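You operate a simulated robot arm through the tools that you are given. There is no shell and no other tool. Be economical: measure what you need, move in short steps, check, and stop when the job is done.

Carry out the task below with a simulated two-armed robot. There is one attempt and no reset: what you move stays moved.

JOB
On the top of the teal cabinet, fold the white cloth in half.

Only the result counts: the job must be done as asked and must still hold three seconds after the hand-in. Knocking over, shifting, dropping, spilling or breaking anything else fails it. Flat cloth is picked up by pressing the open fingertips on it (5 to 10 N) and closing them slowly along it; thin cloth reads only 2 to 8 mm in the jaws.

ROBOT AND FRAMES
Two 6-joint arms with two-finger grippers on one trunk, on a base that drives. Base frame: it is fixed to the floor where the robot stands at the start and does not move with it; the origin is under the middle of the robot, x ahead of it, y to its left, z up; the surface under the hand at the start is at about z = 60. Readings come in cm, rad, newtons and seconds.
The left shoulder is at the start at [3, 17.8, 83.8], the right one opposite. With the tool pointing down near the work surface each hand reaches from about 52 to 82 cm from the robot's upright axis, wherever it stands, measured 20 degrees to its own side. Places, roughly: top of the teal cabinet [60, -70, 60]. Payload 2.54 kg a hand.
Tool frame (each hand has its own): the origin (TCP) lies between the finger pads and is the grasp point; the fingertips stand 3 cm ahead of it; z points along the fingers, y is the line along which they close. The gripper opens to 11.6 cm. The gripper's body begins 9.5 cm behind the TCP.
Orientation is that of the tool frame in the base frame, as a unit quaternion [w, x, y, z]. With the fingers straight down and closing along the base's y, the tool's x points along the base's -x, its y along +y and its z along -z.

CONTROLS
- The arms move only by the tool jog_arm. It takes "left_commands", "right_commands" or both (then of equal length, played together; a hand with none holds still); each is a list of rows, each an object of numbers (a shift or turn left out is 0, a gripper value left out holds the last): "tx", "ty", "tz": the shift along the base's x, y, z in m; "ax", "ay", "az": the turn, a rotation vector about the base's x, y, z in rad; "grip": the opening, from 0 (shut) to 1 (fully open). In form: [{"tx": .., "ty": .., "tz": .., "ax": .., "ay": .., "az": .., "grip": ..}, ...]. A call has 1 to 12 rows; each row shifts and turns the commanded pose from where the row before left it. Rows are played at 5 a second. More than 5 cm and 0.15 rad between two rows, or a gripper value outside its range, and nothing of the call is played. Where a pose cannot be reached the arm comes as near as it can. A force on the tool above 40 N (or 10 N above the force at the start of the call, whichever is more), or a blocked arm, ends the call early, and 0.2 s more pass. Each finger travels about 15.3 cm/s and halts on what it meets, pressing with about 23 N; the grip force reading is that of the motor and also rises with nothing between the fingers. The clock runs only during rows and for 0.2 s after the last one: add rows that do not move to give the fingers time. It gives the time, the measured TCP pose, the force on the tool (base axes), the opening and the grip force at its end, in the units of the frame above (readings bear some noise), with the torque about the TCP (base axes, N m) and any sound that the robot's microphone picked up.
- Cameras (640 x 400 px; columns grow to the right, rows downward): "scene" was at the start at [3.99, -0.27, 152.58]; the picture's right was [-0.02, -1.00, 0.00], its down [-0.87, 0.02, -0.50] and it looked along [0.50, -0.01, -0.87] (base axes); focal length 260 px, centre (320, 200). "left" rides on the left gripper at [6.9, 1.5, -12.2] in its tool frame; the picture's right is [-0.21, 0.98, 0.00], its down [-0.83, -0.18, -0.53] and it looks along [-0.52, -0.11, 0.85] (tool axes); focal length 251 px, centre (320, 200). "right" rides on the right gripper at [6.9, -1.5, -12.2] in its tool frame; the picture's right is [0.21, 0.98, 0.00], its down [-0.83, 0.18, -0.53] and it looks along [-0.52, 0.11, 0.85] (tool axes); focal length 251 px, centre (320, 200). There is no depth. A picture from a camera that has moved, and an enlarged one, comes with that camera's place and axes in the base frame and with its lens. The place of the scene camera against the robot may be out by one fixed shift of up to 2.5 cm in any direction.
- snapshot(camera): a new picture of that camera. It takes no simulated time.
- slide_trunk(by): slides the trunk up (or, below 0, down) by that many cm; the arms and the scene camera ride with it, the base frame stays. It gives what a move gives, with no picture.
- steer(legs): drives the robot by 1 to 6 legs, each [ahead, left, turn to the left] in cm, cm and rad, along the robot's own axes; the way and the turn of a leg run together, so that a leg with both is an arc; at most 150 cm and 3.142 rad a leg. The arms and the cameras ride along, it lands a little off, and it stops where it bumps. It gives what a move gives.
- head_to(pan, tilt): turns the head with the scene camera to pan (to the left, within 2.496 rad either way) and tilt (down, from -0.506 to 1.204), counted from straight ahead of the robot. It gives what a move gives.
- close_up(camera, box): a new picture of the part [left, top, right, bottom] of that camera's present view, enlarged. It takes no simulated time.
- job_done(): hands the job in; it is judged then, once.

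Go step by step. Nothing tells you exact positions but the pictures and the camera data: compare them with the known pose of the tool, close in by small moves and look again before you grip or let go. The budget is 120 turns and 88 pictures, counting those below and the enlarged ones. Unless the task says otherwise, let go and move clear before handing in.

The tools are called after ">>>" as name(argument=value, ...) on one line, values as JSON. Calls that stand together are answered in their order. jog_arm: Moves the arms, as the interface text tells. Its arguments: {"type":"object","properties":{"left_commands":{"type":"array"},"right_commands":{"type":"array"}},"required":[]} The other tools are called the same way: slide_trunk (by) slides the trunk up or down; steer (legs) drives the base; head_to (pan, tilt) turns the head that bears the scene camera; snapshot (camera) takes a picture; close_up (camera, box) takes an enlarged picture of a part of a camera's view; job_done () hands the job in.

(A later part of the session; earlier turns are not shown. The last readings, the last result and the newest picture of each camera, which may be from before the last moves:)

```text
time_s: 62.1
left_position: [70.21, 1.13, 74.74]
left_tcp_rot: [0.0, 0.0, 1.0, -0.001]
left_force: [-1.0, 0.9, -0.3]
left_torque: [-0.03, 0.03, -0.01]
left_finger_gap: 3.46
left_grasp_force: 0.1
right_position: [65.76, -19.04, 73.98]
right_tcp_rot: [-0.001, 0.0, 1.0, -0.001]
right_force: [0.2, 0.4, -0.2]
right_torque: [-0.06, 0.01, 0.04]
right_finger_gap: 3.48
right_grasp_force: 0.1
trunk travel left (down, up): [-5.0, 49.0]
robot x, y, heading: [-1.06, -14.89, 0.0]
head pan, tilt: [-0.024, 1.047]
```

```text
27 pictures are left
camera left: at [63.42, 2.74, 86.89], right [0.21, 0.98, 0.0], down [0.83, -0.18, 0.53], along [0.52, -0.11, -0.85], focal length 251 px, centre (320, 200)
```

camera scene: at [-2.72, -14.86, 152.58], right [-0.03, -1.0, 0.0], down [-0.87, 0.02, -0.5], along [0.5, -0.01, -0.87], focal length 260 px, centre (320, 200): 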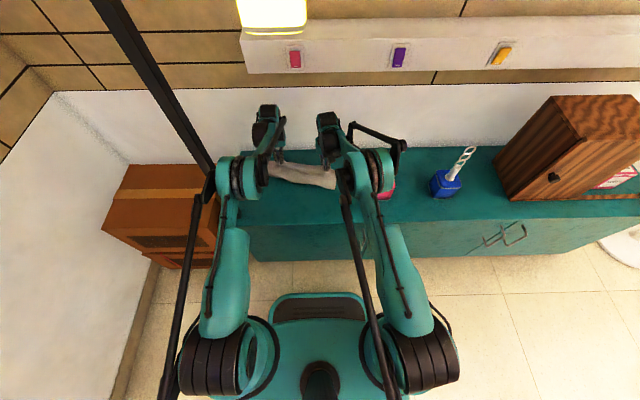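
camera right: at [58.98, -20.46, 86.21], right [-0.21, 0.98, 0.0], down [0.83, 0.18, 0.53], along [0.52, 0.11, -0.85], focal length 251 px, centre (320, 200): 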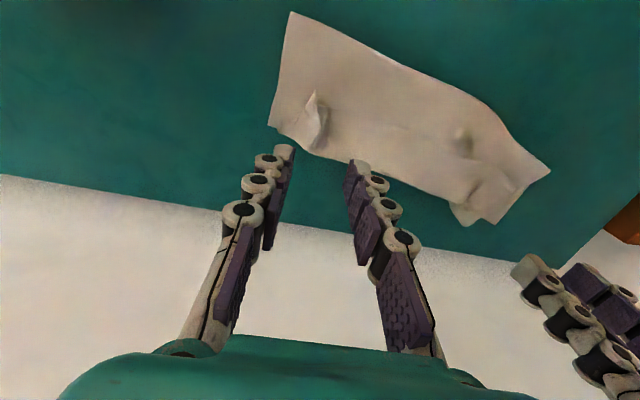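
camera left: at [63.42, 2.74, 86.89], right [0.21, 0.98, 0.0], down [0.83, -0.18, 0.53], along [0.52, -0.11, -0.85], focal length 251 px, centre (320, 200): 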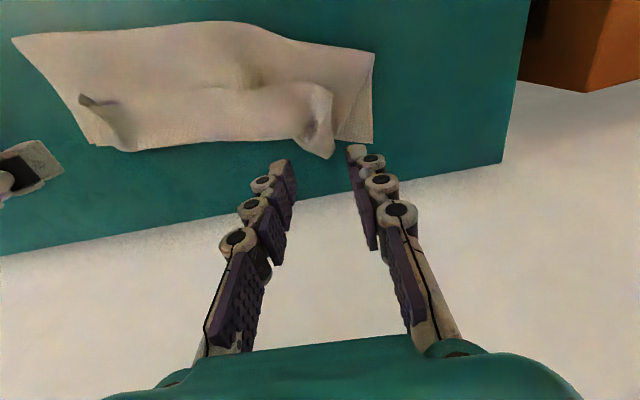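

The two old ridges stand at about [65.8, -19.2] and [70.9, 0.9], right under the hands. I'll descend to straddle them just above the table and close.

>>> jog_arm(right_commands=[{"tz": -0.03, "grip": 0.26}, {"tz": -0.03}, {"tz": -0.02}, {"tz": -0.014}, {"tz": -0.007}, {}], left_commands=[{"tz": -0.03, "tx": 0.003, "grip": 0.26}, {"tz": -0.03}, {"tz": -0.02}, {"tz": -0.018}, {"tz": -0.01}, {}])

>>> close_up(camera="right", box=[190, 80, 430, 240])

>>> close_up(camera="left", box=[210, 80, 450, 240])

```text
time_s: 63.5
left_position: [70.53, 1.08, 63.87]
left_tcp_rot: [0.001, 0.0, 1.0, 0.0]
left_force: [0.1, 0.6, 1.4]
left_torque: [-0.03, 0.01, 0.0]
left_finger_gap: 3.02
left_grasp_force: 0.0
right_position: [65.67, -18.93, 64.06]
right_tcp_rot: [0.0, 0.0, 1.0, 0.0]
right_force: [-0.3, -0.7, -0.5]
right_torque: [-0.05, 0.01, -0.01]
right_finger_gap: 3.01
right_grasp_force: 0.0
trunk travel left (down, up): [-5.0, 49.0]
robot x, y, heading: [-0.77, -14.65, 0.003]
head pan, tilt: [-0.024, 1.047]
```

```text
2.50 times, centred on (310, 160) of right
camera zoom: at [58.87, -20.51, 76.27], right [-0.21, 0.98, 0.0], down [0.83, 0.18, 0.53], along [0.52, 0.11, -0.85], focal length 629 px, centre (345, 300)
```

zoom: 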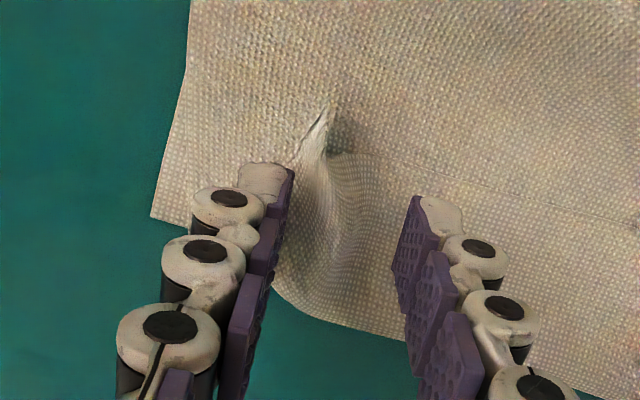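

```text
2.50 times, centred on (330, 160) of left
camera zoom: at [63.62, 2.71, 76.14], right [0.21, 0.98, 0.0], down [0.83, -0.18, 0.53], along [0.52, -0.11, -0.85], focal length 629 px, centre (295, 300)
```

zoom: 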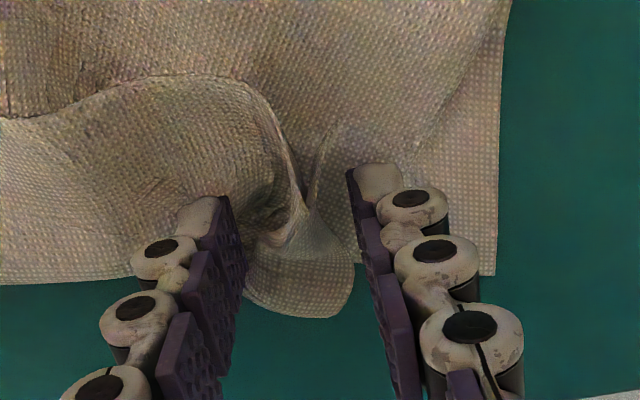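

Both ridges lie between the fingers. I'll lower slightly and close slowly on them.

>>> jog_arm(right_commands=[{"tz": -0.005, "grip": 0.24}, {"grip": 0.2}, {"grip": 0.16, "tz": -0.0005}, {"grip": 0.12, "tz": -0.0005}, {"grip": 0.09, "tz": -0.0005}, {"grip": 0.06, "tz": -0.0005}, {"grip": 0.03, "tz": -0.0005}, {"grip": 0.0}, {}, {}], left_commands=[{"tz": -0.004, "grip": 0.24}, {"grip": 0.2}, {"grip": 0.16, "tz": -0.0005}, {"grip": 0.12, "tz": -0.0005}, {"grip": 0.09, "tz": -0.0005}, {"grip": 0.06, "tz": -0.0005}, {"grip": 0.03, "tz": -0.0005}, {"grip": 0.0}, {}, {}])

>>> jog_arm(right_commands=[{"tz": 0.01}, {"tz": 0.01}, {"tz": 0.01}, {}], left_commands=[{"tz": 0.01}, {"tz": 0.01}, {"tz": 0.01}, {}])

>>> snapshot(camera="right")

>>> snapshot(camera="left")

```text
time_s: 65.7
left_position: [70.42, 1.06, 63.4]
left_tcp_rot: [0.0, 0.0, 1.0, 0.0]
left_force: [1.0, 1.9, -0.9]
left_torque: [-0.05, 0.02, -0.04]
left_finger_gap: 0.42
left_grasp_force: 27.5
right_position: [65.63, -18.99, 63.14]
right_tcp_rot: [0.0, 0.001, 1.0, 0.0]
right_force: [-1.2, 0.6, 4.7]
right_torque: [0.15, -0.05, 0.02]
right_finger_gap: 0.05
right_grasp_force: 18.3
trunk travel left (down, up): [-5.0, 49.0]
robot x, y, heading: [-1.38, -14.41, -0.001]
head pan, tilt: [-0.024, 1.047]
```

```text
time_s: 66.7
left_position: [70.38, 1.22, 66.27]
left_tcp_rot: [0.0, 0.0, 1.0, 0.0]
left_force: [0.6, 0.6, -1.0]
left_torque: [-0.11, 0.06, -0.05]
left_finger_gap: 0.4
left_grasp_force: 28.0
right_position: [65.66, -18.84, 66.16]
right_tcp_rot: [0.0, 0.0, 1.0, 0.0]
right_force: [0.1, -2.1, 1.2]
right_torque: [0.05, 0.01, 0.02]
right_finger_gap: 0.31
right_grasp_force: 29.0
trunk travel left (down, up): [-5.0, 49.0]
robot x, y, heading: [-1.06, -14.84, 0.001]
head pan, tilt: [-0.024, 1.047]
```

```text
24 pictures are left
camera right: at [58.81, -20.39, 78.39], right [-0.21, 0.98, 0.0], down [0.83, 0.18, 0.53], along [0.52, 0.11, -0.85], focal length 251 px, centre (320, 200)
```

right: 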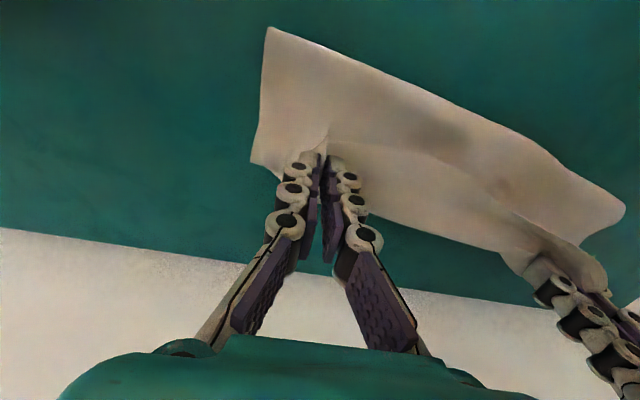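

```text
23 pictures are left
camera left: at [63.52, 2.86, 78.51], right [0.21, 0.98, 0.0], down [0.83, -0.18, 0.53], along [0.52, -0.11, -0.85], focal length 251 px, centre (320, 200)
```

left: 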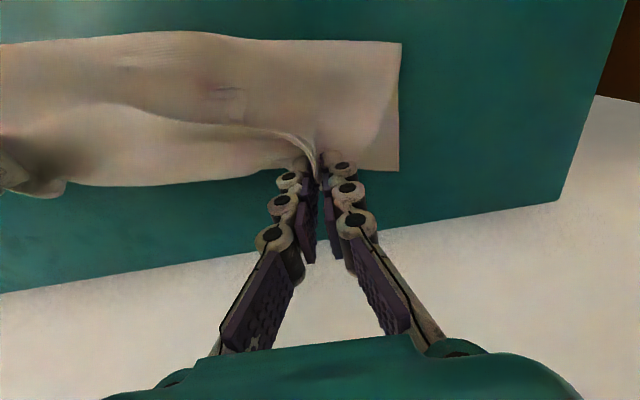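

Both ridges are held, at 4 and 3 mm. Next I'll carry the edge back toward the robot about 15 cm at low height to unroll the pleat.

>>> jog_arm(right_commands=[{"tx": -0.006, "tz": 0.008}, {"tx": -0.01, "tz": 0.008}, {"tx": -0.013, "tz": 0.006}, {"tx": -0.014}, {"tx": -0.014}, {"tx": -0.014}, {"tx": -0.014}, {"tx": -0.014}, {"tx": -0.014, "tz": -0.002}, {"tx": -0.014, "tz": -0.004}, {"tx": -0.014, "tz": -0.006}, {}], left_commands=[{"tx": -0.006, "tz": 0.008}, {"tx": -0.01, "tz": 0.008}, {"tx": -0.013, "tz": 0.006}, {"tx": -0.014}, {"tx": -0.014}, {"tx": -0.014}, {"tx": -0.014}, {"tx": -0.014}, {"tx": -0.014, "tz": -0.002}, {"tx": -0.014, "tz": -0.004}, {"tx": -0.014, "tz": -0.006}, {}])

>>> snapshot(camera="right")

>>> snapshot(camera="left")

```text
time_s: 69.3
left_position: [56.3, 1.41, 67.39]
left_tcp_rot: [0.0, 0.001, 1.0, 0.0]
left_force: [0.5, 1.5, 3.4]
left_torque: [0.16, -0.02, 0.01]
left_finger_gap: 0.18
left_grasp_force: 22.9
right_position: [51.74, -18.99, 67.15]
right_tcp_rot: [0.0, 0.0, 1.0, 0.0]
right_force: [0.1, -0.2, -0.5]
right_torque: [-0.04, -0.04, -0.01]
right_finger_gap: 0.35
right_grasp_force: 20.9
trunk travel left (down, up): [-5.0, 49.0]
robot x, y, heading: [-1.13, -14.43, -0.006]
head pan, tilt: [-0.024, 1.047]
```

```text
22 pictures are left
camera right: at [44.95, -20.52, 79.33], right [-0.21, 0.98, 0.0], down [0.83, 0.18, 0.53], along [0.52, 0.11, -0.85], focal length 251 px, centre (320, 200)
```

right: 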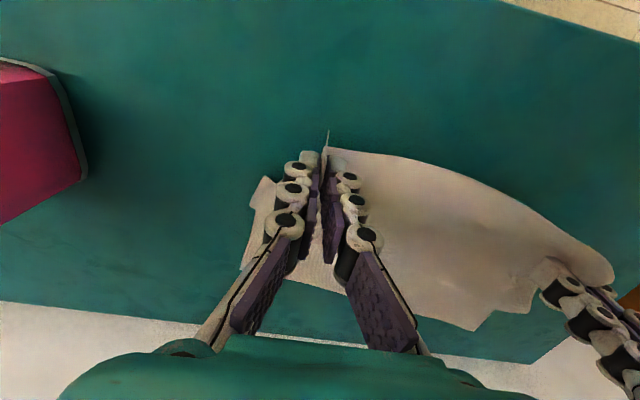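

```text
21 pictures are left
camera left: at [49.4, 2.85, 79.62], right [0.21, 0.98, 0.0], down [0.83, -0.18, 0.53], along [0.52, -0.11, -0.85], focal length 251 px, centre (320, 200)
```

left: 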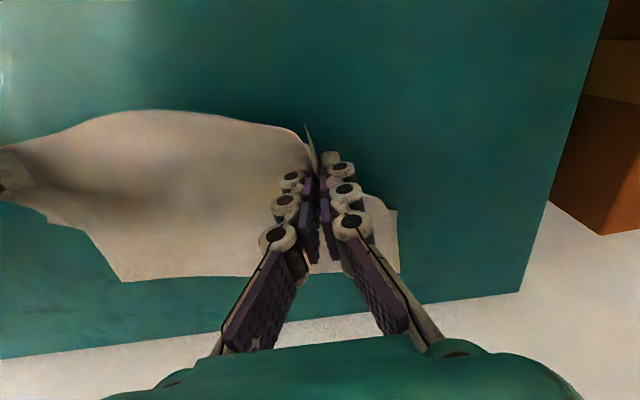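

The far edge has stayed at [67.5, -24]–[72.8, 7]. There is still slack, so I'll drive the base back 7 cm with the cloth held to lay it out, then check.

>>> steer(legs=[[-6.5, 0, 0]])

>>> snapshot(camera="right")

>>> snapshot(camera="left")

```text
time_s: 70.3
left_position: [49.53, 1.18, 67.47]
left_tcp_rot: [0.001, 0.001, 1.0, -0.001]
left_force: [-1.1, 0.7, 1.1]
left_torque: [0.0, -0.02, 0.01]
left_finger_gap: 0.39
left_grasp_force: 20.8
right_position: [45.11, -19.17, 67.19]
right_tcp_rot: [0.002, 0.002, 1.0, 0.0]
right_force: [0.0, 0.1, -1.7]
right_torque: [-0.02, 0.04, -0.01]
right_finger_gap: 0.51
right_grasp_force: 26.4
trunk travel left (down, up): [-5.0, 49.0]
robot x, y, heading: [-7.51, -14.54, -0.002]
head pan, tilt: [-0.024, 1.047]
```

```text
20 pictures are left
camera right: at [38.28, -20.59, 79.4], right [-0.21, 0.98, 0.0], down [0.83, 0.18, 0.53], along [0.52, 0.11, -0.84], focal length 251 px, centre (320, 200)
```

right: 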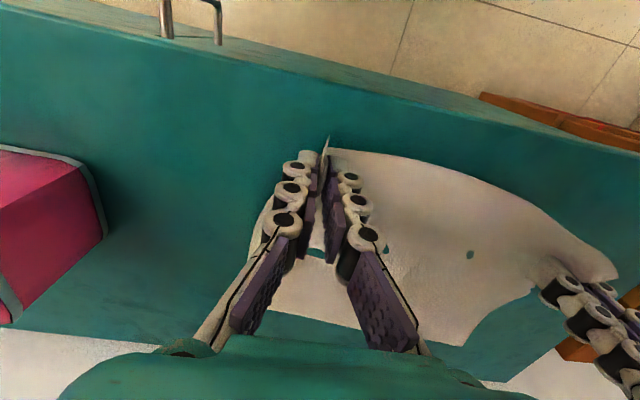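

```text
19 pictures are left
camera left: at [42.76, 2.77, 79.68], right [0.22, 0.98, 0.0], down [0.82, -0.18, 0.53], along [0.52, -0.12, -0.84], focal length 251 px, centre (320, 200)
```

left: 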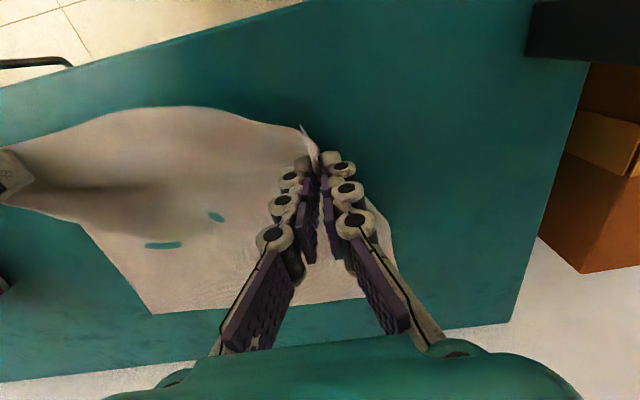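

The cloth is laid out again with its far edge in place. This time I'll fold low (about 5 cm): a small lift, base forward 6.5 cm, then the arms forward and down.

>>> jog_arm(right_commands=[{"tz": 0.008}, {"tz": 0.007}], left_commands=[{"tz": 0.008}, {"tz": 0.007}])

>>> steer(legs=[[6.5, 0, 0]])

>>> jog_arm(right_commands=[{"tx": 0.012}, {"tx": 0.012}, {"tx": 0.012}, {"tx": 0.012}, {"tx": 0.012}, {"tx": 0.012}], left_commands=[{"tx": 0.012}, {"tx": 0.012}, {"tx": 0.012}, {"tx": 0.012}, {"tx": 0.012}, {"tx": 0.012}])

>>> snapshot(camera="right")

>>> close_up(camera="scene", box=[220, 120, 400, 240])

```text
time_s: 70.9
left_position: [49.56, 1.08, 68.95]
left_tcp_rot: [0.0, 0.0, 1.0, 0.0]
left_force: [-0.3, 0.5, -1.7]
left_torque: [-0.05, 0.0, 0.0]
left_finger_gap: 0.43
left_grasp_force: 23.5
right_position: [45.16, -19.09, 68.55]
right_tcp_rot: [0.0, 0.0, 1.0, 0.0]
right_force: [-0.3, -0.9, 0.5]
right_torque: [0.04, -0.01, 0.01]
right_finger_gap: 0.49
right_grasp_force: 20.4
trunk travel left (down, up): [-5.0, 49.0]
robot x, y, heading: [-7.41, -14.42, -0.006]
head pan, tilt: [-0.024, 1.047]
```

```text
time_s: 71.9
left_position: [56.17, 1.06, 68.97]
left_tcp_rot: [-0.002, 0.001, 1.0, 0.0]
left_force: [1.0, 1.2, -0.6]
left_torque: [-0.28, 0.03, 0.04]
left_finger_gap: 0.38
left_grasp_force: 29.1
right_position: [51.76, -19.05, 68.64]
right_tcp_rot: [0.001, 0.0, 1.0, 0.0]
right_force: [-0.1, 1.2, -0.7]
right_torque: [0.01, 0.04, 0.02]
right_finger_gap: 0.34
right_grasp_force: 20.5
trunk travel left (down, up): [-5.0, 49.0]
robot x, y, heading: [-0.93, -14.76, -0.002]
head pan, tilt: [-0.024, 1.047]
```

```text
time_s: 73.3
left_position: [63.29, 1.24, 69.02]
left_tcp_rot: [0.0, 0.0, 1.0, 0.0]
left_force: [0.8, -0.6, 0.0]
left_torque: [0.03, 0.01, 0.01]
left_finger_gap: 0.33
left_grasp_force: 20.8
right_position: [58.9, -19.21, 68.55]
right_tcp_rot: [0.0, 0.001, 1.0, 0.0]
right_force: [-0.6, 0.6, -0.7]
right_torque: [0.03, 0.0, 0.04]
right_finger_gap: 0.43
right_grasp_force: 20.2
trunk travel left (down, up): [-5.0, 49.0]
robot x, y, heading: [-0.75, -14.41, 0.001]
head pan, tilt: [-0.024, 1.047]
```

```text
18 pictures are left
camera right: at [52.1, -20.65, 80.85], right [-0.21, 0.98, 0.0], down [0.83, 0.18, 0.53], along [0.52, 0.11, -0.85], focal length 251 px, centre (320, 200)
```

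right: 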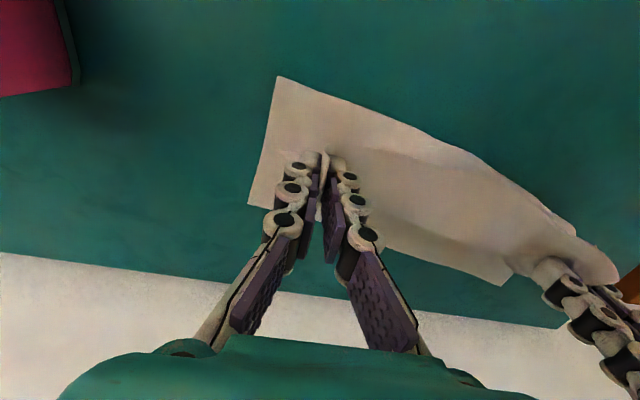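

```text
3.33 times, centred on (310, 180) of scene
camera zoom: at [3.07, -14.84, 152.57], right [-0.03, -1.0, 0.0], down [-0.87, 0.02, -0.5], along [0.5, -0.01, -0.87], focal length 865 px, centre (353, 267)
```

zoom: 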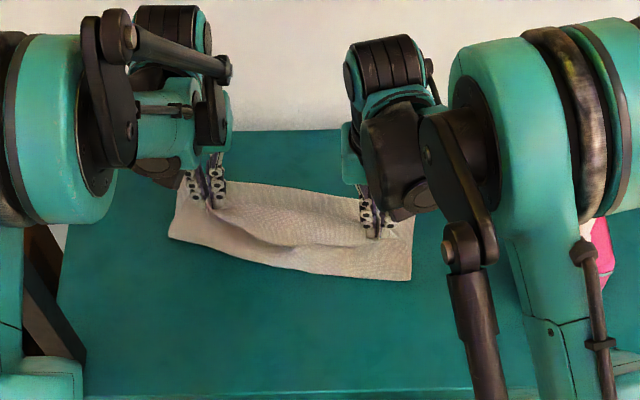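

The fold is better now, with the fold line at x≈55 on the right and a depth of 12 cm. I'll lower to about 3 cm first, then finish moving forward and down.

>>> jog_arm(right_commands=[{"tz": -0.01}, {"tz": -0.01}, {"tx": 0.01, "tz": -0.004}, {"tx": 0.012}, {"tx": 0.012}, {"tx": 0.012}, {"tx": 0.012, "tz": -0.004}, {"tx": 0.008, "tz": -0.01}, {"tx": 0.004, "tz": -0.01}, {"tz": -0.003}, {}], left_commands=[{"tz": -0.01}, {"tz": -0.01}, {"tx": 0.01, "tz": -0.004}, {"tx": 0.012}, {"tx": 0.012}, {"tx": 0.012}, {"tx": 0.012, "tz": -0.006}, {"tx": 0.008, "tz": -0.011}, {"tx": 0.004, "tz": -0.01}, {"tz": -0.003}, {}])

>>> snapshot(camera="right")

>>> snapshot(camera="left")

```text
time_s: 75.7
left_position: [70.1, 1.24, 63.56]
left_tcp_rot: [0.0, 0.001, 1.0, 0.0]
left_force: [0.3, 3.6, 4.3]
left_torque: [-0.2, 0.07, -0.03]
left_finger_gap: 0.14
left_grasp_force: 21.6
right_position: [65.92, -19.08, 63.59]
right_tcp_rot: [0.0, 0.0, 1.0, 0.0]
right_force: [-0.7, 2.3, -1.4]
right_torque: [0.18, 0.05, 0.0]
right_finger_gap: 0.18
right_grasp_force: 19.4
trunk travel left (down, up): [-5.0, 49.0]
robot x, y, heading: [-1.26, -14.31, -0.009]
head pan, tilt: [-0.024, 1.047]
```

```text
16 pictures are left
camera right: at [59.09, -20.63, 75.71], right [-0.21, 0.98, 0.0], down [0.83, 0.18, 0.53], along [0.52, 0.11, -0.85], focal length 251 px, centre (320, 200)
```

right: 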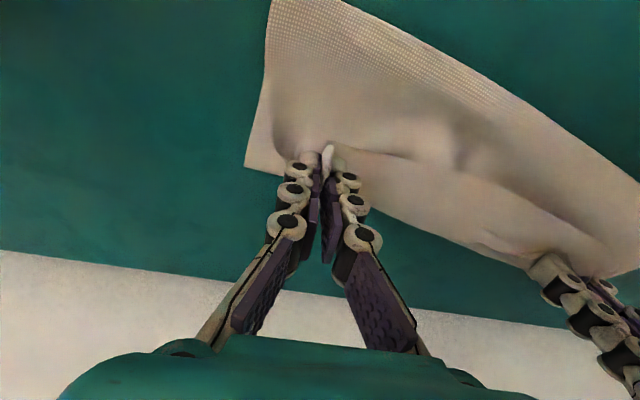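

```text
15 pictures are left
camera left: at [63.41, 2.79, 75.85], right [0.22, 0.98, 0.0], down [0.83, -0.18, 0.53], along [0.52, -0.11, -0.85], focal length 251 px, centre (320, 200)
```

left: 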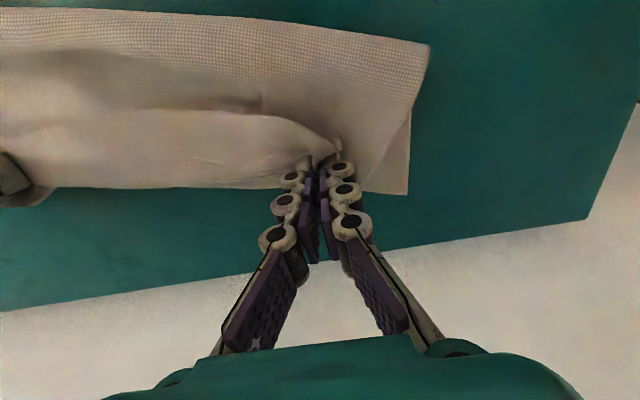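

The near edge is down on the far edge, though the loop is still puffed. I'll keep the left pinned, release only the right and raise it, then see how the loop lies.

>>> jog_arm(right_commands=[{"tz": -0.003}, {"grip": 0.05}, {"grip": 0.1}, {"grip": 0.16}, {}, {"tz": 0.015}, {"tz": 0.03}, {"tz": 0.03}, {}])

>>> snapshot(camera="right")

>>> close_up(camera="scene", box=[220, 120, 400, 240])

```text
time_s: 77.7
left_position: [70.21, 1.25, 63.6]
left_tcp_rot: [0.0, 0.001, 1.0, 0.0]
left_force: [0.7, -0.6, -1.3]
left_torque: [-0.03, -0.03, -0.03]
left_finger_gap: 0.44
left_grasp_force: 29.8
right_position: [65.99, -18.81, 70.57]
right_tcp_rot: [0.0, 0.001, 1.0, 0.0]
right_force: [0.1, 0.3, 0.5]
right_torque: [-0.02, 0.02, 0.03]
right_finger_gap: 1.87
right_grasp_force: 0.0
trunk travel left (down, up): [-5.0, 49.0]
robot x, y, heading: [-1.14, -14.74, -0.002]
head pan, tilt: [-0.024, 1.047]
```

```text
14 pictures are left
camera right: at [59.18, -20.3, 82.82], right [-0.21, 0.98, 0.0], down [0.83, 0.18, 0.53], along [0.52, 0.11, -0.85], focal length 251 px, centre (320, 200)
```

right: 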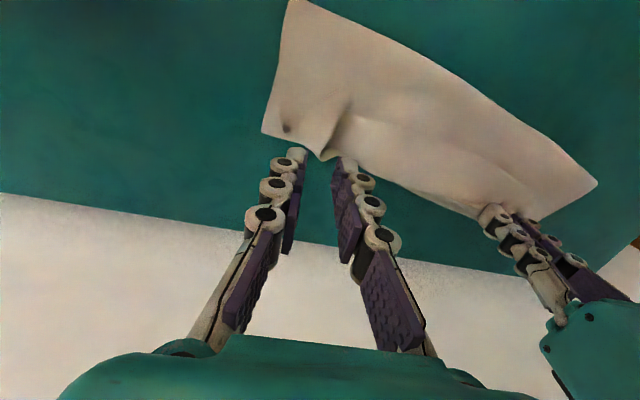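

```text
3.33 times, centred on (310, 180) of scene
camera zoom: at [3.06, -14.85, 152.57], right [-0.03, -1.0, 0.0], down [-0.87, 0.02, -0.5], along [0.5, -0.01, -0.87], focal length 865 px, centre (353, 267)
```

zoom: 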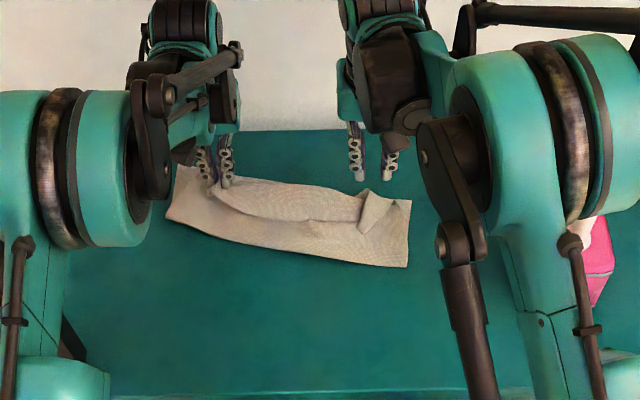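

The fold edge is straight but about 10 cm deep, with a puffed pleat behind it. With the left still pinning, I'll use the spread right fingertips, held just above the table, to push the hump back toward the robot.

>>> jog_arm(right_commands=[{"ty": 0.03, "tx": -0.01, "grip": 0.5}, {"ty": 0.028, "tx": -0.007}, {"tz": -0.03}, {"tz": -0.02}, {"tz": -0.015}, {}])

>>> snapshot(camera="right")

```text
time_s: 79.1
left_position: [70.26, 1.18, 63.67]
left_tcp_rot: [0.0, 0.001, 1.0, 0.0]
left_force: [1.0, -0.2, -2.2]
left_torque: [-0.02, -0.02, 0.02]
left_finger_gap: 0.25
left_grasp_force: 19.9
right_position: [64.03, -13.22, 64.15]
right_tcp_rot: [0.0, 0.001, 1.0, 0.0]
right_force: [-0.2, -0.4, 0.0]
right_torque: [0.01, -0.01, -0.03]
right_finger_gap: 5.78
right_grasp_force: 0.0
trunk travel left (down, up): [-5.0, 49.0]
robot x, y, heading: [-0.77, -14.81, -0.001]
head pan, tilt: [-0.024, 1.047]
```

```text
12 pictures are left
camera right: at [57.3, -14.68, 76.36], right [-0.21, 0.98, 0.0], down [0.83, 0.18, 0.53], along [0.52, 0.11, -0.85], focal length 251 px, centre (320, 200)
```

right: 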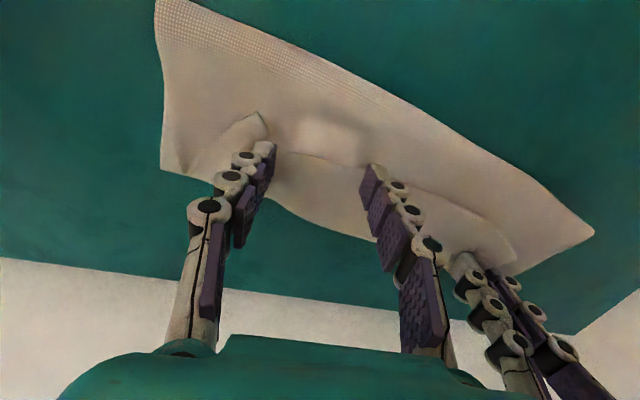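

The tips are just behind the hump's crease. I'll push back 6 cm slowly.

>>> jog_arm(right_commands=[{"tx": -0.008, "tz": -0.003}, {"tx": -0.008}, {"tx": -0.008}, {"tx": -0.008}, {"tx": -0.008}, {"tx": -0.008}, {"tx": -0.008}, {"tx": -0.008}, {}])

>>> snapshot(camera="right")

```text
time_s: 81.1
left_position: [70.21, 1.32, 63.63]
left_tcp_rot: [0.0, 0.001, 1.0, 0.0]
left_force: [0.4, 0.1, -0.9]
left_torque: [-0.04, 0.02, 0.03]
left_finger_gap: 0.5
left_grasp_force: 27.1
right_position: [57.79, -13.09, 63.87]
right_tcp_rot: [0.0, 0.001, 1.0, -0.001]
right_force: [-0.5, 0.7, 0.1]
right_torque: [-0.01, 0.0, -0.03]
right_finger_gap: 5.79
right_grasp_force: 0.0
trunk travel left (down, up): [-5.0, 49.0]
robot x, y, heading: [-1.05, -14.78, 0.0]
head pan, tilt: [-0.024, 1.047]
```

```text
11 pictures are left
camera right: at [50.98, -14.64, 76.17], right [-0.21, 0.98, 0.0], down [0.83, 0.18, 0.53], along [0.52, 0.11, -0.85], focal length 251 px, centre (320, 200)
```

right: 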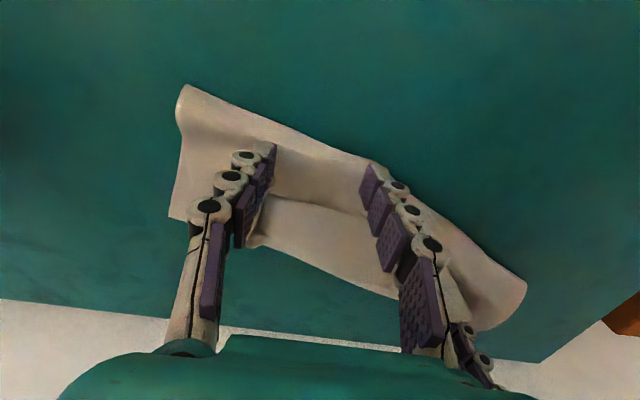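

The hump is moving toward the robot. I'll push 3 cm more, then lift and look from the scene camera.

>>> jog_arm(right_commands=[{"tx": -0.008}, {"tx": -0.008}, {"tx": -0.008}, {"tx": -0.006}, {}, {"tz": 0.02}, {"tz": 0.03}, {"tz": 0.03}, {}])

>>> close_up(camera="scene", box=[220, 120, 400, 240])

```text
time_s: 83.1
left_position: [70.19, 1.21, 63.56]
left_tcp_rot: [0.0, 0.0, 1.0, 0.0]
left_force: [1.3, 1.0, 2.8]
left_torque: [-0.07, 0.09, 0.02]
left_finger_gap: 0.14
left_grasp_force: 23.7
right_position: [54.89, -13.14, 71.89]
right_tcp_rot: [0.0, 0.001, 1.0, 0.0]
right_force: [-0.3, 0.2, -0.1]
right_torque: [0.02, 0.0, -0.01]
right_finger_gap: 5.77
right_grasp_force: 0.0
trunk travel left (down, up): [-5.0, 49.0]
robot x, y, heading: [-0.73, -14.72, -0.006]
head pan, tilt: [-0.024, 1.047]
```

```text
3.33 times, centred on (310, 180) of scene
camera zoom: at [3.05, -14.84, 152.57], right [-0.03, -1.0, 0.0], down [-0.87, 0.02, -0.5], along [0.5, -0.01, -0.87], focal length 865 px, centre (353, 267)
```

zoom: 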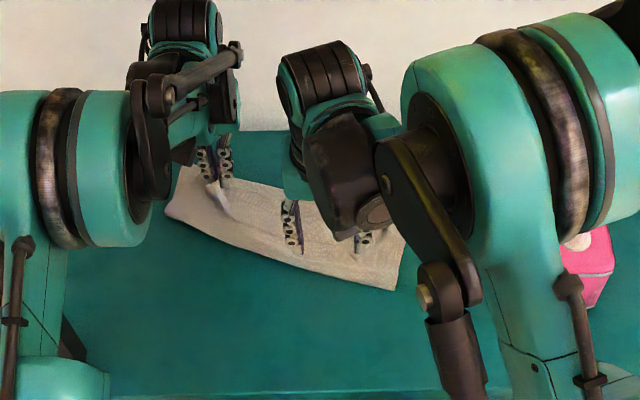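

The right end of the fold has rolled back to about x = 53. Now I'll release the left, raise both hands clear and check the state.

>>> jog_arm(left_commands=[{"tz": -0.002, "grip": 0.04}, {"grip": 0.1}, {"grip": 0.16}, {}, {"tz": 0.015}, {"tz": 0.03}, {"tz": 0.04}, {"tz": 0.02}], right_commands=[{"ty": -0.03, "tz": 0.02}, {"ty": -0.03, "tz": 0.02}, {"ty": -0.03, "tz": 0.02}, {"ty": -0.03}, {"ty": -0.03}, {"ty": -0.02}, {}, {}])

>>> snapshot(camera="left")

```text
time_s: 84.9
left_position: [70.31, 1.31, 73.97]
left_tcp_rot: [0.0, 0.0, 1.0, 0.0]
left_force: [-0.4, 0.6, -0.2]
left_torque: [0.0, -0.01, 0.01]
left_finger_gap: 1.87
left_grasp_force: 0.1
right_position: [54.74, -30.19, 77.96]
right_tcp_rot: [-0.001, 0.002, 1.0, 0.0]
right_force: [0.2, -0.4, -0.7]
right_torque: [-0.04, 0.0, -0.01]
right_finger_gap: 5.82
right_grasp_force: 0.1
trunk travel left (down, up): [-5.0, 49.0]
robot x, y, heading: [-0.89, -14.47, -0.001]
head pan, tilt: [-0.024, 1.047]
```

```text
9 pictures are left
camera left: at [63.66, 2.83, 86.24], right [0.22, 0.98, 0.0], down [0.83, -0.18, 0.53], along [0.52, -0.11, -0.85], focal length 251 px, centre (320, 200)
```

left: 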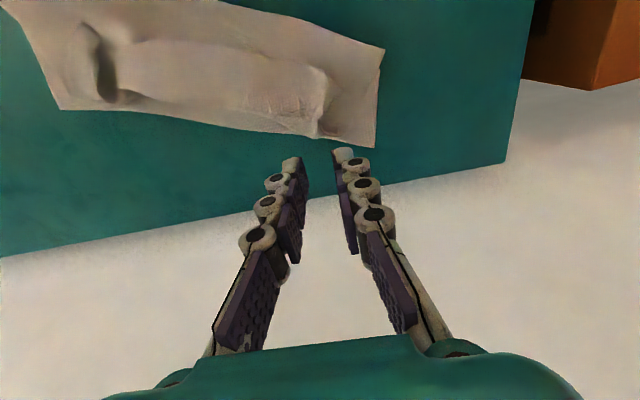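

I now understand the layout: the near strip curled back on itself at the far edge, since the sheet leaves the fingers on their far side, so there are three layers. I'll regrip both ridges, lay the cloth out again, and refold along a taut arc so it can't curl. First I'll hover the right hand over its ridge.

>>> jog_arm(right_commands=[{"ty": 0.035, "tx": 0.015, "grip": 0.28}, {"ty": 0.035, "tx": 0.02}, {"ty": 0.035, "tx": 0.02}, {"ty": 0.035, "tx": 0.015}, {"tz": -0.04}, {"tz": -0.03}, {}], left_commands=[{"tx": -0.008, "grip": 0.28}, {}, {"tz": -0.03}, {"tz": -0.03}, {}, {}, {}])

>>> snapshot(camera="right")

```text
time_s: 86.5
left_position: [69.63, 1.36, 68.02]
left_tcp_rot: [0.0, 0.001, 1.0, 0.0]
left_force: [-0.8, -0.8, -0.7]
left_torque: [0.0, -0.03, 0.01]
left_finger_gap: 3.26
left_grasp_force: 0.1
right_position: [62.03, -16.1, 71.08]
right_tcp_rot: [-0.001, 0.001, 1.0, -0.001]
right_force: [0.2, -0.5, -0.2]
right_torque: [-0.02, -0.03, 0.01]
right_finger_gap: 3.23
right_grasp_force: 0.1
trunk travel left (down, up): [-5.0, 49.0]
robot x, y, heading: [-1.09, -14.65, -0.003]
head pan, tilt: [-0.024, 1.047]
```

```text
8 pictures are left
camera right: at [55.27, -17.64, 83.25], right [-0.21, 0.98, 0.0], down [0.83, 0.18, 0.53], along [0.52, 0.11, -0.85], focal length 251 px, centre (320, 200)
```

right: 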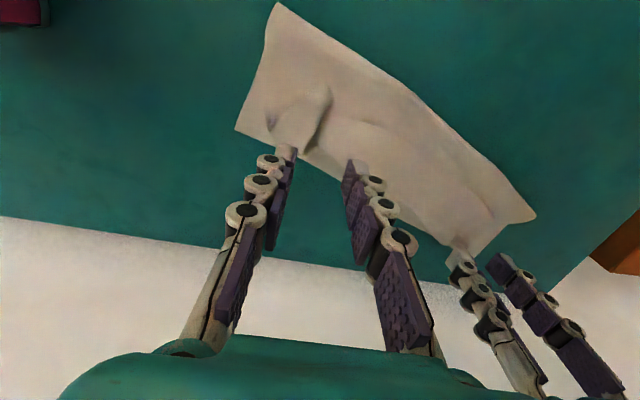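

The right ridge runs [58.5, -16.2] to [62.5, -17], and the left ridge is near [68.5, 2.2]. I'll centre on them, descend and close.

>>> jog_arm(right_commands=[{"tx": -0.013, "ty": -0.005, "tz": -0.03}, {"tz": -0.03}, {"tz": -0.015}, {"tz": -0.0035}, {"grip": 0.24}, {"grip": 0.2}, {"grip": 0.16, "tz": -0.0005}, {"grip": 0.12, "tz": -0.0005}, {"grip": 0.08, "tz": -0.0006}, {"grip": 0.04, "tz": -0.0006}, {"grip": 0.0}, {}], left_commands=[{"tx": -0.01, "ty": 0.007, "tz": -0.02}, {"tz": -0.015}, {"tz": -0.008}, {"tz": -0.005}, {"grip": 0.24}, {"grip": 0.2}, {"grip": 0.16, "tz": -0.0005}, {"grip": 0.12, "tz": -0.0005}, {"grip": 0.08, "tz": -0.0006}, {"grip": 0.04, "tz": -0.0006}, {"grip": 0.0}, {}])

>>> jog_arm(right_commands=[{"tz": 0.01}, {"tz": 0.01}, {"tz": 0.01}, {}], left_commands=[{"tz": 0.01}, {"tz": 0.01}, {"tz": 0.01}, {}])

```text
time_s: 88.8
left_position: [68.17, 1.75, 63.0]
left_tcp_rot: [0.001, 0.001, 1.0, -0.001]
left_force: [-1.5, -1.4, 1.8]
left_torque: [-0.01, 0.0, -0.01]
left_finger_gap: 0.34
left_grasp_force: 20.3
right_position: [60.37, -16.88, 62.98]
right_tcp_rot: [0.001, 0.001, 1.0, 0.0]
right_force: [-1.0, 0.5, 23.0]
right_torque: [-0.15, 0.16, 0.03]
right_finger_gap: 0.26
right_grasp_force: 22.9
trunk travel left (down, up): [-5.0, 49.0]
robot x, y, heading: [-0.82, -14.33, -0.002]
head pan, tilt: [-0.024, 1.047]
stopped in row 11 (right hand): the force on the tool passed its limit at 43 N (the readings are from after the stop); the commanded pose is now the measured one
```

```text
time_s: 89.8
left_position: [68.35, 1.9, 65.73]
left_tcp_rot: [0.001, 0.001, 1.0, 0.001]
left_force: [0.1, -3.7, 2.4]
left_torque: [0.01, -0.11, -0.04]
left_finger_gap: 0.12
left_grasp_force: 20.1
right_position: [60.59, -16.77, 65.8]
right_tcp_rot: [0.0, 0.0, 1.0, 0.0]
right_force: [0.1, 3.2, 0.6]
right_torque: [0.12, 0.06, 0.04]
right_finger_gap: 0.22
right_grasp_force: 25.9
trunk travel left (down, up): [-5.0, 49.0]
robot x, y, heading: [-0.76, -14.86, 0.002]
head pan, tilt: [-0.024, 1.047]
```

Both are gripped. I'll lift slightly more, carry the edge back 10–13 cm with the arms and 6.5 cm with the base to lay it out, then look.

>>> jog_arm(right_commands=[{"tz": 0.012}, {"tz": 0.012}, {"tx": -0.01}, {"tx": -0.01}, {"tx": -0.012}, {"tx": -0.012}, {"tx": -0.012}, {"tx": -0.012}, {"tx": -0.012}, {"tx": -0.01, "tz": -0.005}, {"tx": -0.01, "tz": -0.005}, {}], left_commands=[{"tz": 0.012}, {"tz": 0.012}, {"tx": -0.013}, {"tx": -0.014}, {"tx": -0.015}, {"tx": -0.015}, {"tx": -0.015}, {"tx": -0.015}, {"tx": -0.015}, {"tx": -0.014, "tz": -0.005}, {"tx": -0.014, "tz": -0.005}, {}])

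>>> steer(legs=[[-6.5, 0, 0]])

>>> snapshot(camera="left")

```text
time_s: 92.4
left_position: [55.2, 1.75, 67.43]
left_tcp_rot: [0.0, 0.0, 1.0, 0.0]
left_force: [0.9, 0.4, 3.4]
left_torque: [-0.07, 0.05, -0.01]
left_finger_gap: 0.21
left_grasp_force: 26.6
right_position: [50.59, -16.69, 67.09]
right_tcp_rot: [0.0, 0.0, 1.0, 0.0]
right_force: [1.0, -1.9, 2.3]
right_torque: [-0.04, 0.05, -0.01]
right_finger_gap: 0.27
right_grasp_force: 26.8
trunk travel left (down, up): [-5.0, 49.0]
robot x, y, heading: [-0.92, -14.41, -0.005]
head pan, tilt: [-0.024, 1.047]
```

```text
time_s: 93.4
left_position: [48.61, 1.76, 67.46]
left_tcp_rot: [0.001, 0.001, 1.0, 0.0]
left_force: [-0.1, 0.1, -0.5]
left_torque: [-0.07, -0.05, 0.0]
left_finger_gap: 0.34
left_grasp_force: 28.5
right_position: [44.01, -16.74, 67.07]
right_tcp_rot: [0.001, 0.001, 1.0, 0.0]
right_force: [1.0, -1.4, -1.6]
right_torque: [0.04, 0.04, -0.03]
right_finger_gap: 0.48
right_grasp_force: 27.8
trunk travel left (down, up): [-5.0, 49.0]
robot x, y, heading: [-7.44, -14.42, 0.001]
head pan, tilt: [-0.024, 1.047]
```

```text
7 pictures are left
camera left: at [41.79, 3.34, 79.68], right [0.22, 0.98, 0.0], down [0.83, -0.18, 0.53], along [0.52, -0.11, -0.84], focal length 251 px, centre (320, 200)
```

left: 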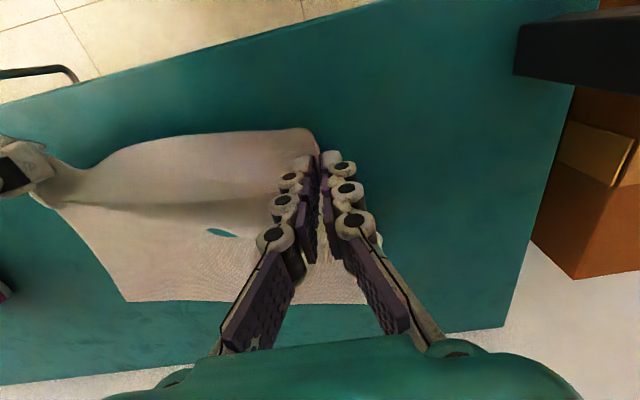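

The cloth is nearly laid out, with its far edge from [63.4, -26] to [70.5, 5]. I'll pull back 2.5 cm more and rise on the arc. The base carries the top of the arc, and the arms take it down along a taut path.

>>> steer(legs=[[-2.5, 0, 0]])

>>> jog_arm(right_commands=[{"tx": 0.002, "tz": 0.012}, {"tx": 0.004, "tz": 0.012}, {"tx": 0.006, "tz": 0.012}, {"tx": 0.008, "tz": 0.012}, {"tx": 0.01, "tz": 0.01}, {"tx": 0.01, "tz": 0.01}, {"tx": 0.01, "tz": 0.01}, {}], left_commands=[{"tx": 0.002, "tz": 0.012}, {"tx": 0.004, "tz": 0.012}, {"tx": 0.006, "tz": 0.012}, {"tx": 0.008, "tz": 0.012}, {"tx": 0.01, "tz": 0.01}, {"tx": 0.01, "tz": 0.01}, {"tx": 0.01, "tz": 0.01}, {}])

>>> steer(legs=[[9, 0, 0]])

>>> snapshot(camera="left")

```text
time_s: 94.2
left_position: [46.04, 1.67, 67.44]
left_tcp_rot: [0.001, 0.0, 1.0, 0.0]
left_force: [-0.6, 1.1, -0.3]
left_torque: [-0.07, -0.02, 0.05]
left_finger_gap: 0.36
left_grasp_force: 28.9
right_position: [41.48, -16.69, 67.2]
right_tcp_rot: [0.0, 0.0, 1.0, 0.0]
right_force: [-0.8, -1.2, 2.2]
right_torque: [-0.18, -0.11, -0.01]
right_finger_gap: 0.2
right_grasp_force: 19.3
trunk travel left (down, up): [-5.0, 49.0]
robot x, y, heading: [-10.08, -14.17, 0.001]
head pan, tilt: [-0.024, 1.047]
```

```text
time_s: 96.0
left_position: [51.03, 1.86, 74.98]
left_tcp_rot: [0.0, 0.0, 1.0, 0.0]
left_force: [1.2, -1.2, 0.3]
left_torque: [-0.03, 0.01, -0.02]
left_finger_gap: 0.3
left_grasp_force: 28.9
right_position: [46.52, -16.52, 74.87]
right_tcp_rot: [-0.001, 0.0, 1.0, 0.0]
right_force: [-1.8, 1.4, 1.3]
right_torque: [0.06, -0.11, 0.06]
right_finger_gap: 0.24
right_grasp_force: 19.5
trunk travel left (down, up): [-5.0, 49.0]
robot x, y, heading: [-10.07, -14.38, 0.002]
head pan, tilt: [-0.024, 1.047]
```

```text
time_s: 97.1
left_position: [59.84, 2.05, 74.91]
left_tcp_rot: [-0.001, 0.0, 1.0, 0.0]
left_force: [-0.7, -0.7, 1.4]
left_torque: [-0.24, -0.02, 0.01]
left_finger_gap: 0.1
left_grasp_force: 18.1
right_position: [55.33, -16.47, 74.79]
right_tcp_rot: [0.0, 0.0, 1.0, 0.0]
right_force: [0.3, -0.3, -2.9]
right_torque: [0.0, 0.09, 0.02]
right_finger_gap: 0.47
right_grasp_force: 24.4
trunk travel left (down, up): [-5.0, 49.0]
robot x, y, heading: [-1.25, -15.08, 0.003]
head pan, tilt: [-0.024, 1.047]
```

```text
6 pictures are left
camera left: at [53.0, 3.57, 87.22], right [0.21, 0.98, 0.0], down [0.83, -0.18, 0.53], along [0.52, -0.11, -0.85], focal length 251 px, centre (320, 200)
```

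left: 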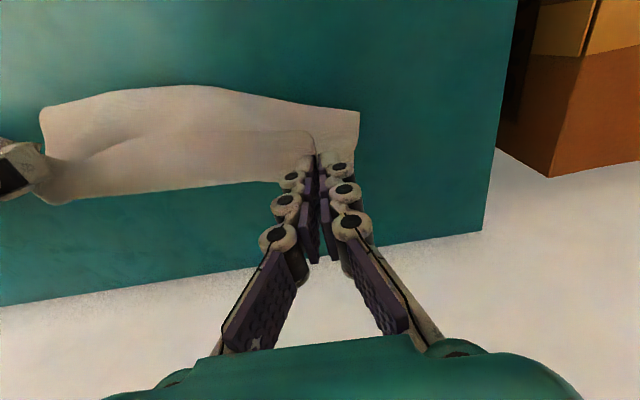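

The arc is going well: the fold line runs from [52.8, -26] to [59.7, 6.5] with the sheet upright. I'll bring it down along the taut path.

>>> jog_arm(right_commands=[{"tx": 0.014, "tz": -0.002}, {"tx": 0.015, "tz": -0.005}, {"tx": 0.014, "tz": -0.009}, {"tx": 0.012, "tz": -0.012}, {"tx": 0.011, "tz": -0.014}, {"tx": 0.009, "tz": -0.016}, {"tx": 0.006, "tz": -0.017}, {"tx": 0.004, "tz": -0.017}, {"tx": 0.002, "tz": -0.013}, {"tz": -0.008}, {}], left_commands=[{"tx": 0.016, "tz": -0.002}, {"tx": 0.017, "tz": -0.005}, {"tx": 0.016, "tz": -0.009}, {"tx": 0.014, "tz": -0.012}, {"tx": 0.013, "tz": -0.014}, {"tx": 0.01, "tz": -0.016}, {"tx": 0.006, "tz": -0.017}, {"tx": 0.004, "tz": -0.017}, {"tx": 0.002, "tz": -0.013}, {"tz": -0.008}, {}])

>>> snapshot(camera="left")

```text
time_s: 99.5
left_position: [69.29, 1.86, 63.81]
left_tcp_rot: [-0.001, -0.001, 1.0, 0.0]
left_force: [0.3, 0.2, 3.6]
left_torque: [-0.05, 0.0, 0.01]
left_finger_gap: 0.09
left_grasp_force: 20.5
right_position: [63.87, -16.6, 63.46]
right_tcp_rot: [0.001, -0.001, 1.0, 0.0]
right_force: [-0.4, -0.2, -0.7]
right_torque: [0.0, 0.01, 0.0]
right_finger_gap: 0.27
right_grasp_force: 20.1
trunk travel left (down, up): [-5.0, 49.0]
robot x, y, heading: [-1.1, -14.73, 0.004]
head pan, tilt: [-0.024, 1.047]
```

```text
5 pictures are left
camera left: at [62.58, 3.46, 76.0], right [0.21, 0.98, 0.0], down [0.83, -0.18, 0.53], along [0.52, -0.11, -0.85], focal length 251 px, centre (320, 200)
```

left: 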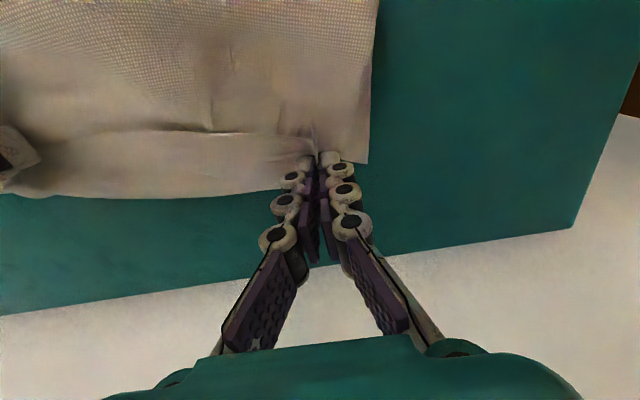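

This is much better: the footprint is now about 13 cm deep and the near edge lies within about 2.5 cm of the far edge. I'll ease the right hand 2 cm outward to spread the edge, then release both and rise.

>>> jog_arm(right_commands=[{"ty": -0.006, "tz": 0.002}, {"ty": -0.006}, {"ty": -0.006}, {"tz": -0.003}, {}])

>>> jog_arm(right_commands=[{"grip": 0.03}, {"grip": 0.07}, {"grip": 0.12}, {"grip": 0.18}, {"tz": 0.01}, {"tz": 0.02}, {"tz": 0.03}, {"tz": 0.03}, {"tz": 0.03}, {}], left_commands=[{"grip": 0.03}, {"grip": 0.07}, {"grip": 0.12}, {"grip": 0.18}, {"tz": 0.01}, {"tz": 0.02}, {"tz": 0.03}, {"tz": 0.03}, {"tz": 0.03}, {}])

>>> snapshot(camera="left")

```text
time_s: 100.7
left_position: [69.53, 1.9, 63.75]
left_tcp_rot: [0.0, 0.0, 1.0, -0.001]
left_force: [-1.1, -12.6, 0.1]
left_torque: [-0.38, 0.07, 0.13]
left_finger_gap: 0.28
left_grasp_force: 25.5
right_position: [63.85, -18.33, 63.45]
right_tcp_rot: [0.001, -0.001, 1.0, 0.0]
right_force: [1.0, 14.2, 2.6]
right_torque: [0.27, 0.0, 0.26]
right_finger_gap: 0.32
right_grasp_force: 22.9
trunk travel left (down, up): [-5.0, 49.0]
robot x, y, heading: [-1.69, -14.79, 0.004]
head pan, tilt: [-0.024, 1.047]
```

```text
time_s: 102.9
left_position: [69.35, 2.1, 76.08]
left_tcp_rot: [-0.001, 0.0, 1.0, 0.0]
left_force: [0.5, -0.2, -0.4]
left_torque: [0.03, -0.01, 0.0]
left_finger_gap: 2.08
left_grasp_force: 0.0
right_position: [64.06, -18.22, 75.44]
right_tcp_rot: [0.001, 0.0, 1.0, 0.0]
right_force: [-0.4, 0.6, -0.1]
right_torque: [0.01, -0.02, 0.0]
right_finger_gap: 2.1
right_grasp_force: 0.1
trunk travel left (down, up): [-5.0, 49.0]
robot x, y, heading: [-1.45, -14.94, -0.001]
head pan, tilt: [-0.024, 1.047]
```

```text
4 pictures are left
camera left: at [62.7, 3.63, 88.21], right [0.21, 0.98, 0.0], down [0.83, -0.18, 0.53], along [0.52, -0.11, -0.85], focal length 251 px, centre (320, 200)
```

left: 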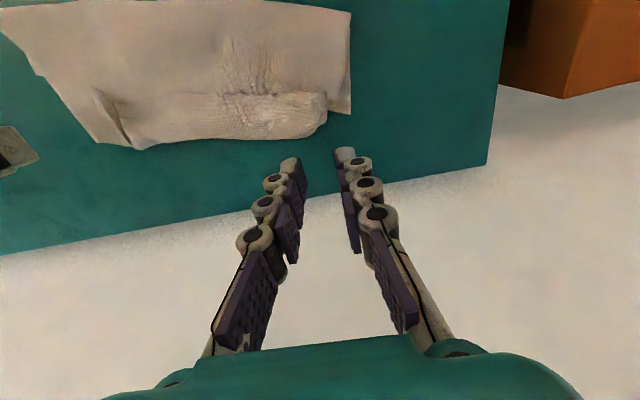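

The cloth is now folded with a footprint of about 13 x 31 cm. The near-right corner still stands up as a ridge near [63, -18], so I'll look at it from the right hand.

>>> snapshot(camera="right")

```text
3 pictures are left
camera right: at [57.1, -19.67, 87.58], right [-0.22, 0.98, 0.0], down [0.83, 0.18, 0.53], along [0.52, 0.11, -0.85], focal length 251 px, centre (320, 200)
```

right: 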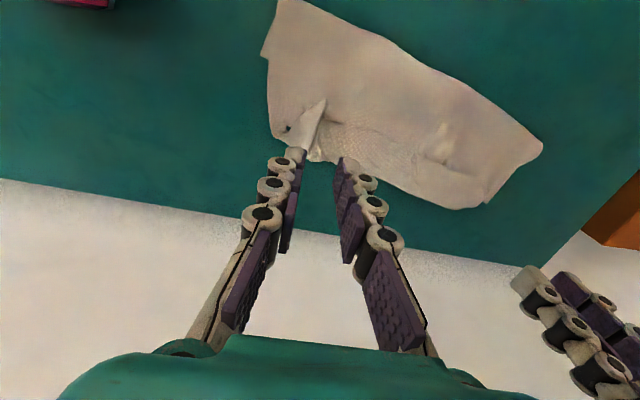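

The right corner is a standing pinch at y≈-18, while the rest lies flat. I'll use the closed right fingertips to brush it outward toward the far-right corner.

>>> jog_arm(right_commands=[{"ty": 0.03, "tx": -0.005, "grip": 0.0}, {"ty": 0.01}, {"tz": -0.04}, {"tz": -0.04}, {"tz": -0.03}, {"tz": -0.006}, {"ty": -0.01, "tx": 0.002}, {"ty": -0.01, "tx": 0.002}, {"ty": -0.01, "tx": 0.003}, {"ty": -0.01, "tx": 0.003}, {"ty": -0.01, "tx": 0.003}, {"ty": -0.008, "tx": 0.003}])

>>> jog_arm(right_commands=[{"tz": -0.002}, {}, {"tz": 0.02}, {"tz": 0.03}, {"tz": 0.04}, {"tz": 0.03}, {}])

>>> snapshot(camera="right")

```text
time_s: 105.5
left_position: [69.52, 2.01, 75.96]
left_tcp_rot: [0.0, 0.0, 1.0, 0.0]
left_force: [0.4, -0.2, -0.1]
left_torque: [0.0, 0.0, 0.0]
left_finger_gap: 2.1
left_grasp_force: 0.0
right_position: [65.05, -20.09, 63.71]
right_tcp_rot: [0.0, 0.0, 1.0, -0.001]
right_force: [0.3, 0.1, 1.0]
right_torque: [0.02, -0.05, 0.02]
right_finger_gap: 0.0
right_grasp_force: 23.4
trunk travel left (down, up): [-5.0, 49.0]
robot x, y, heading: [-1.43, -14.84, 0.002]
head pan, tilt: [-0.024, 1.047]
```

```text
time_s: 107.1
left_position: [69.47, 2.09, 76.01]
left_tcp_rot: [0.0, 0.0, 1.0, 0.0]
left_force: [0.7, -0.1, -0.2]
left_torque: [0.03, 0.01, 0.02]
left_finger_gap: 2.07
left_grasp_force: 0.0
right_position: [64.84, -20.04, 75.66]
right_tcp_rot: [-0.001, 0.0, 1.0, 0.0]
right_force: [0.4, -0.3, -0.1]
right_torque: [0.01, 0.01, 0.0]
right_finger_gap: 0.01
right_grasp_force: 23.2
trunk travel left (down, up): [-5.0, 49.0]
robot x, y, heading: [-1.73, -14.22, -0.0]
head pan, tilt: [-0.024, 1.047]
```

```text
2 pictures are left
camera right: at [58.05, -21.48, 87.92], right [-0.22, 0.98, 0.0], down [0.83, 0.18, 0.53], along [0.52, 0.11, -0.85], focal length 251 px, centre (320, 200)
```

right: 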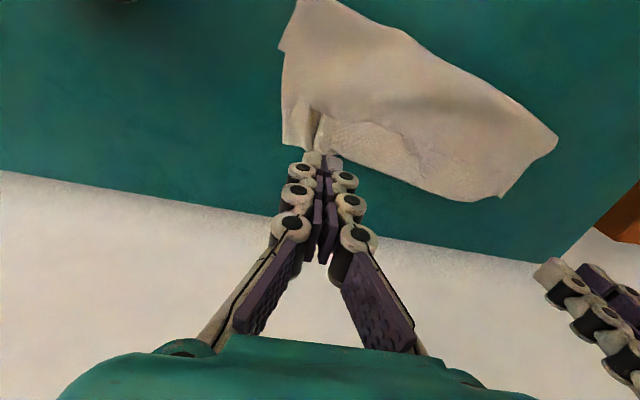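

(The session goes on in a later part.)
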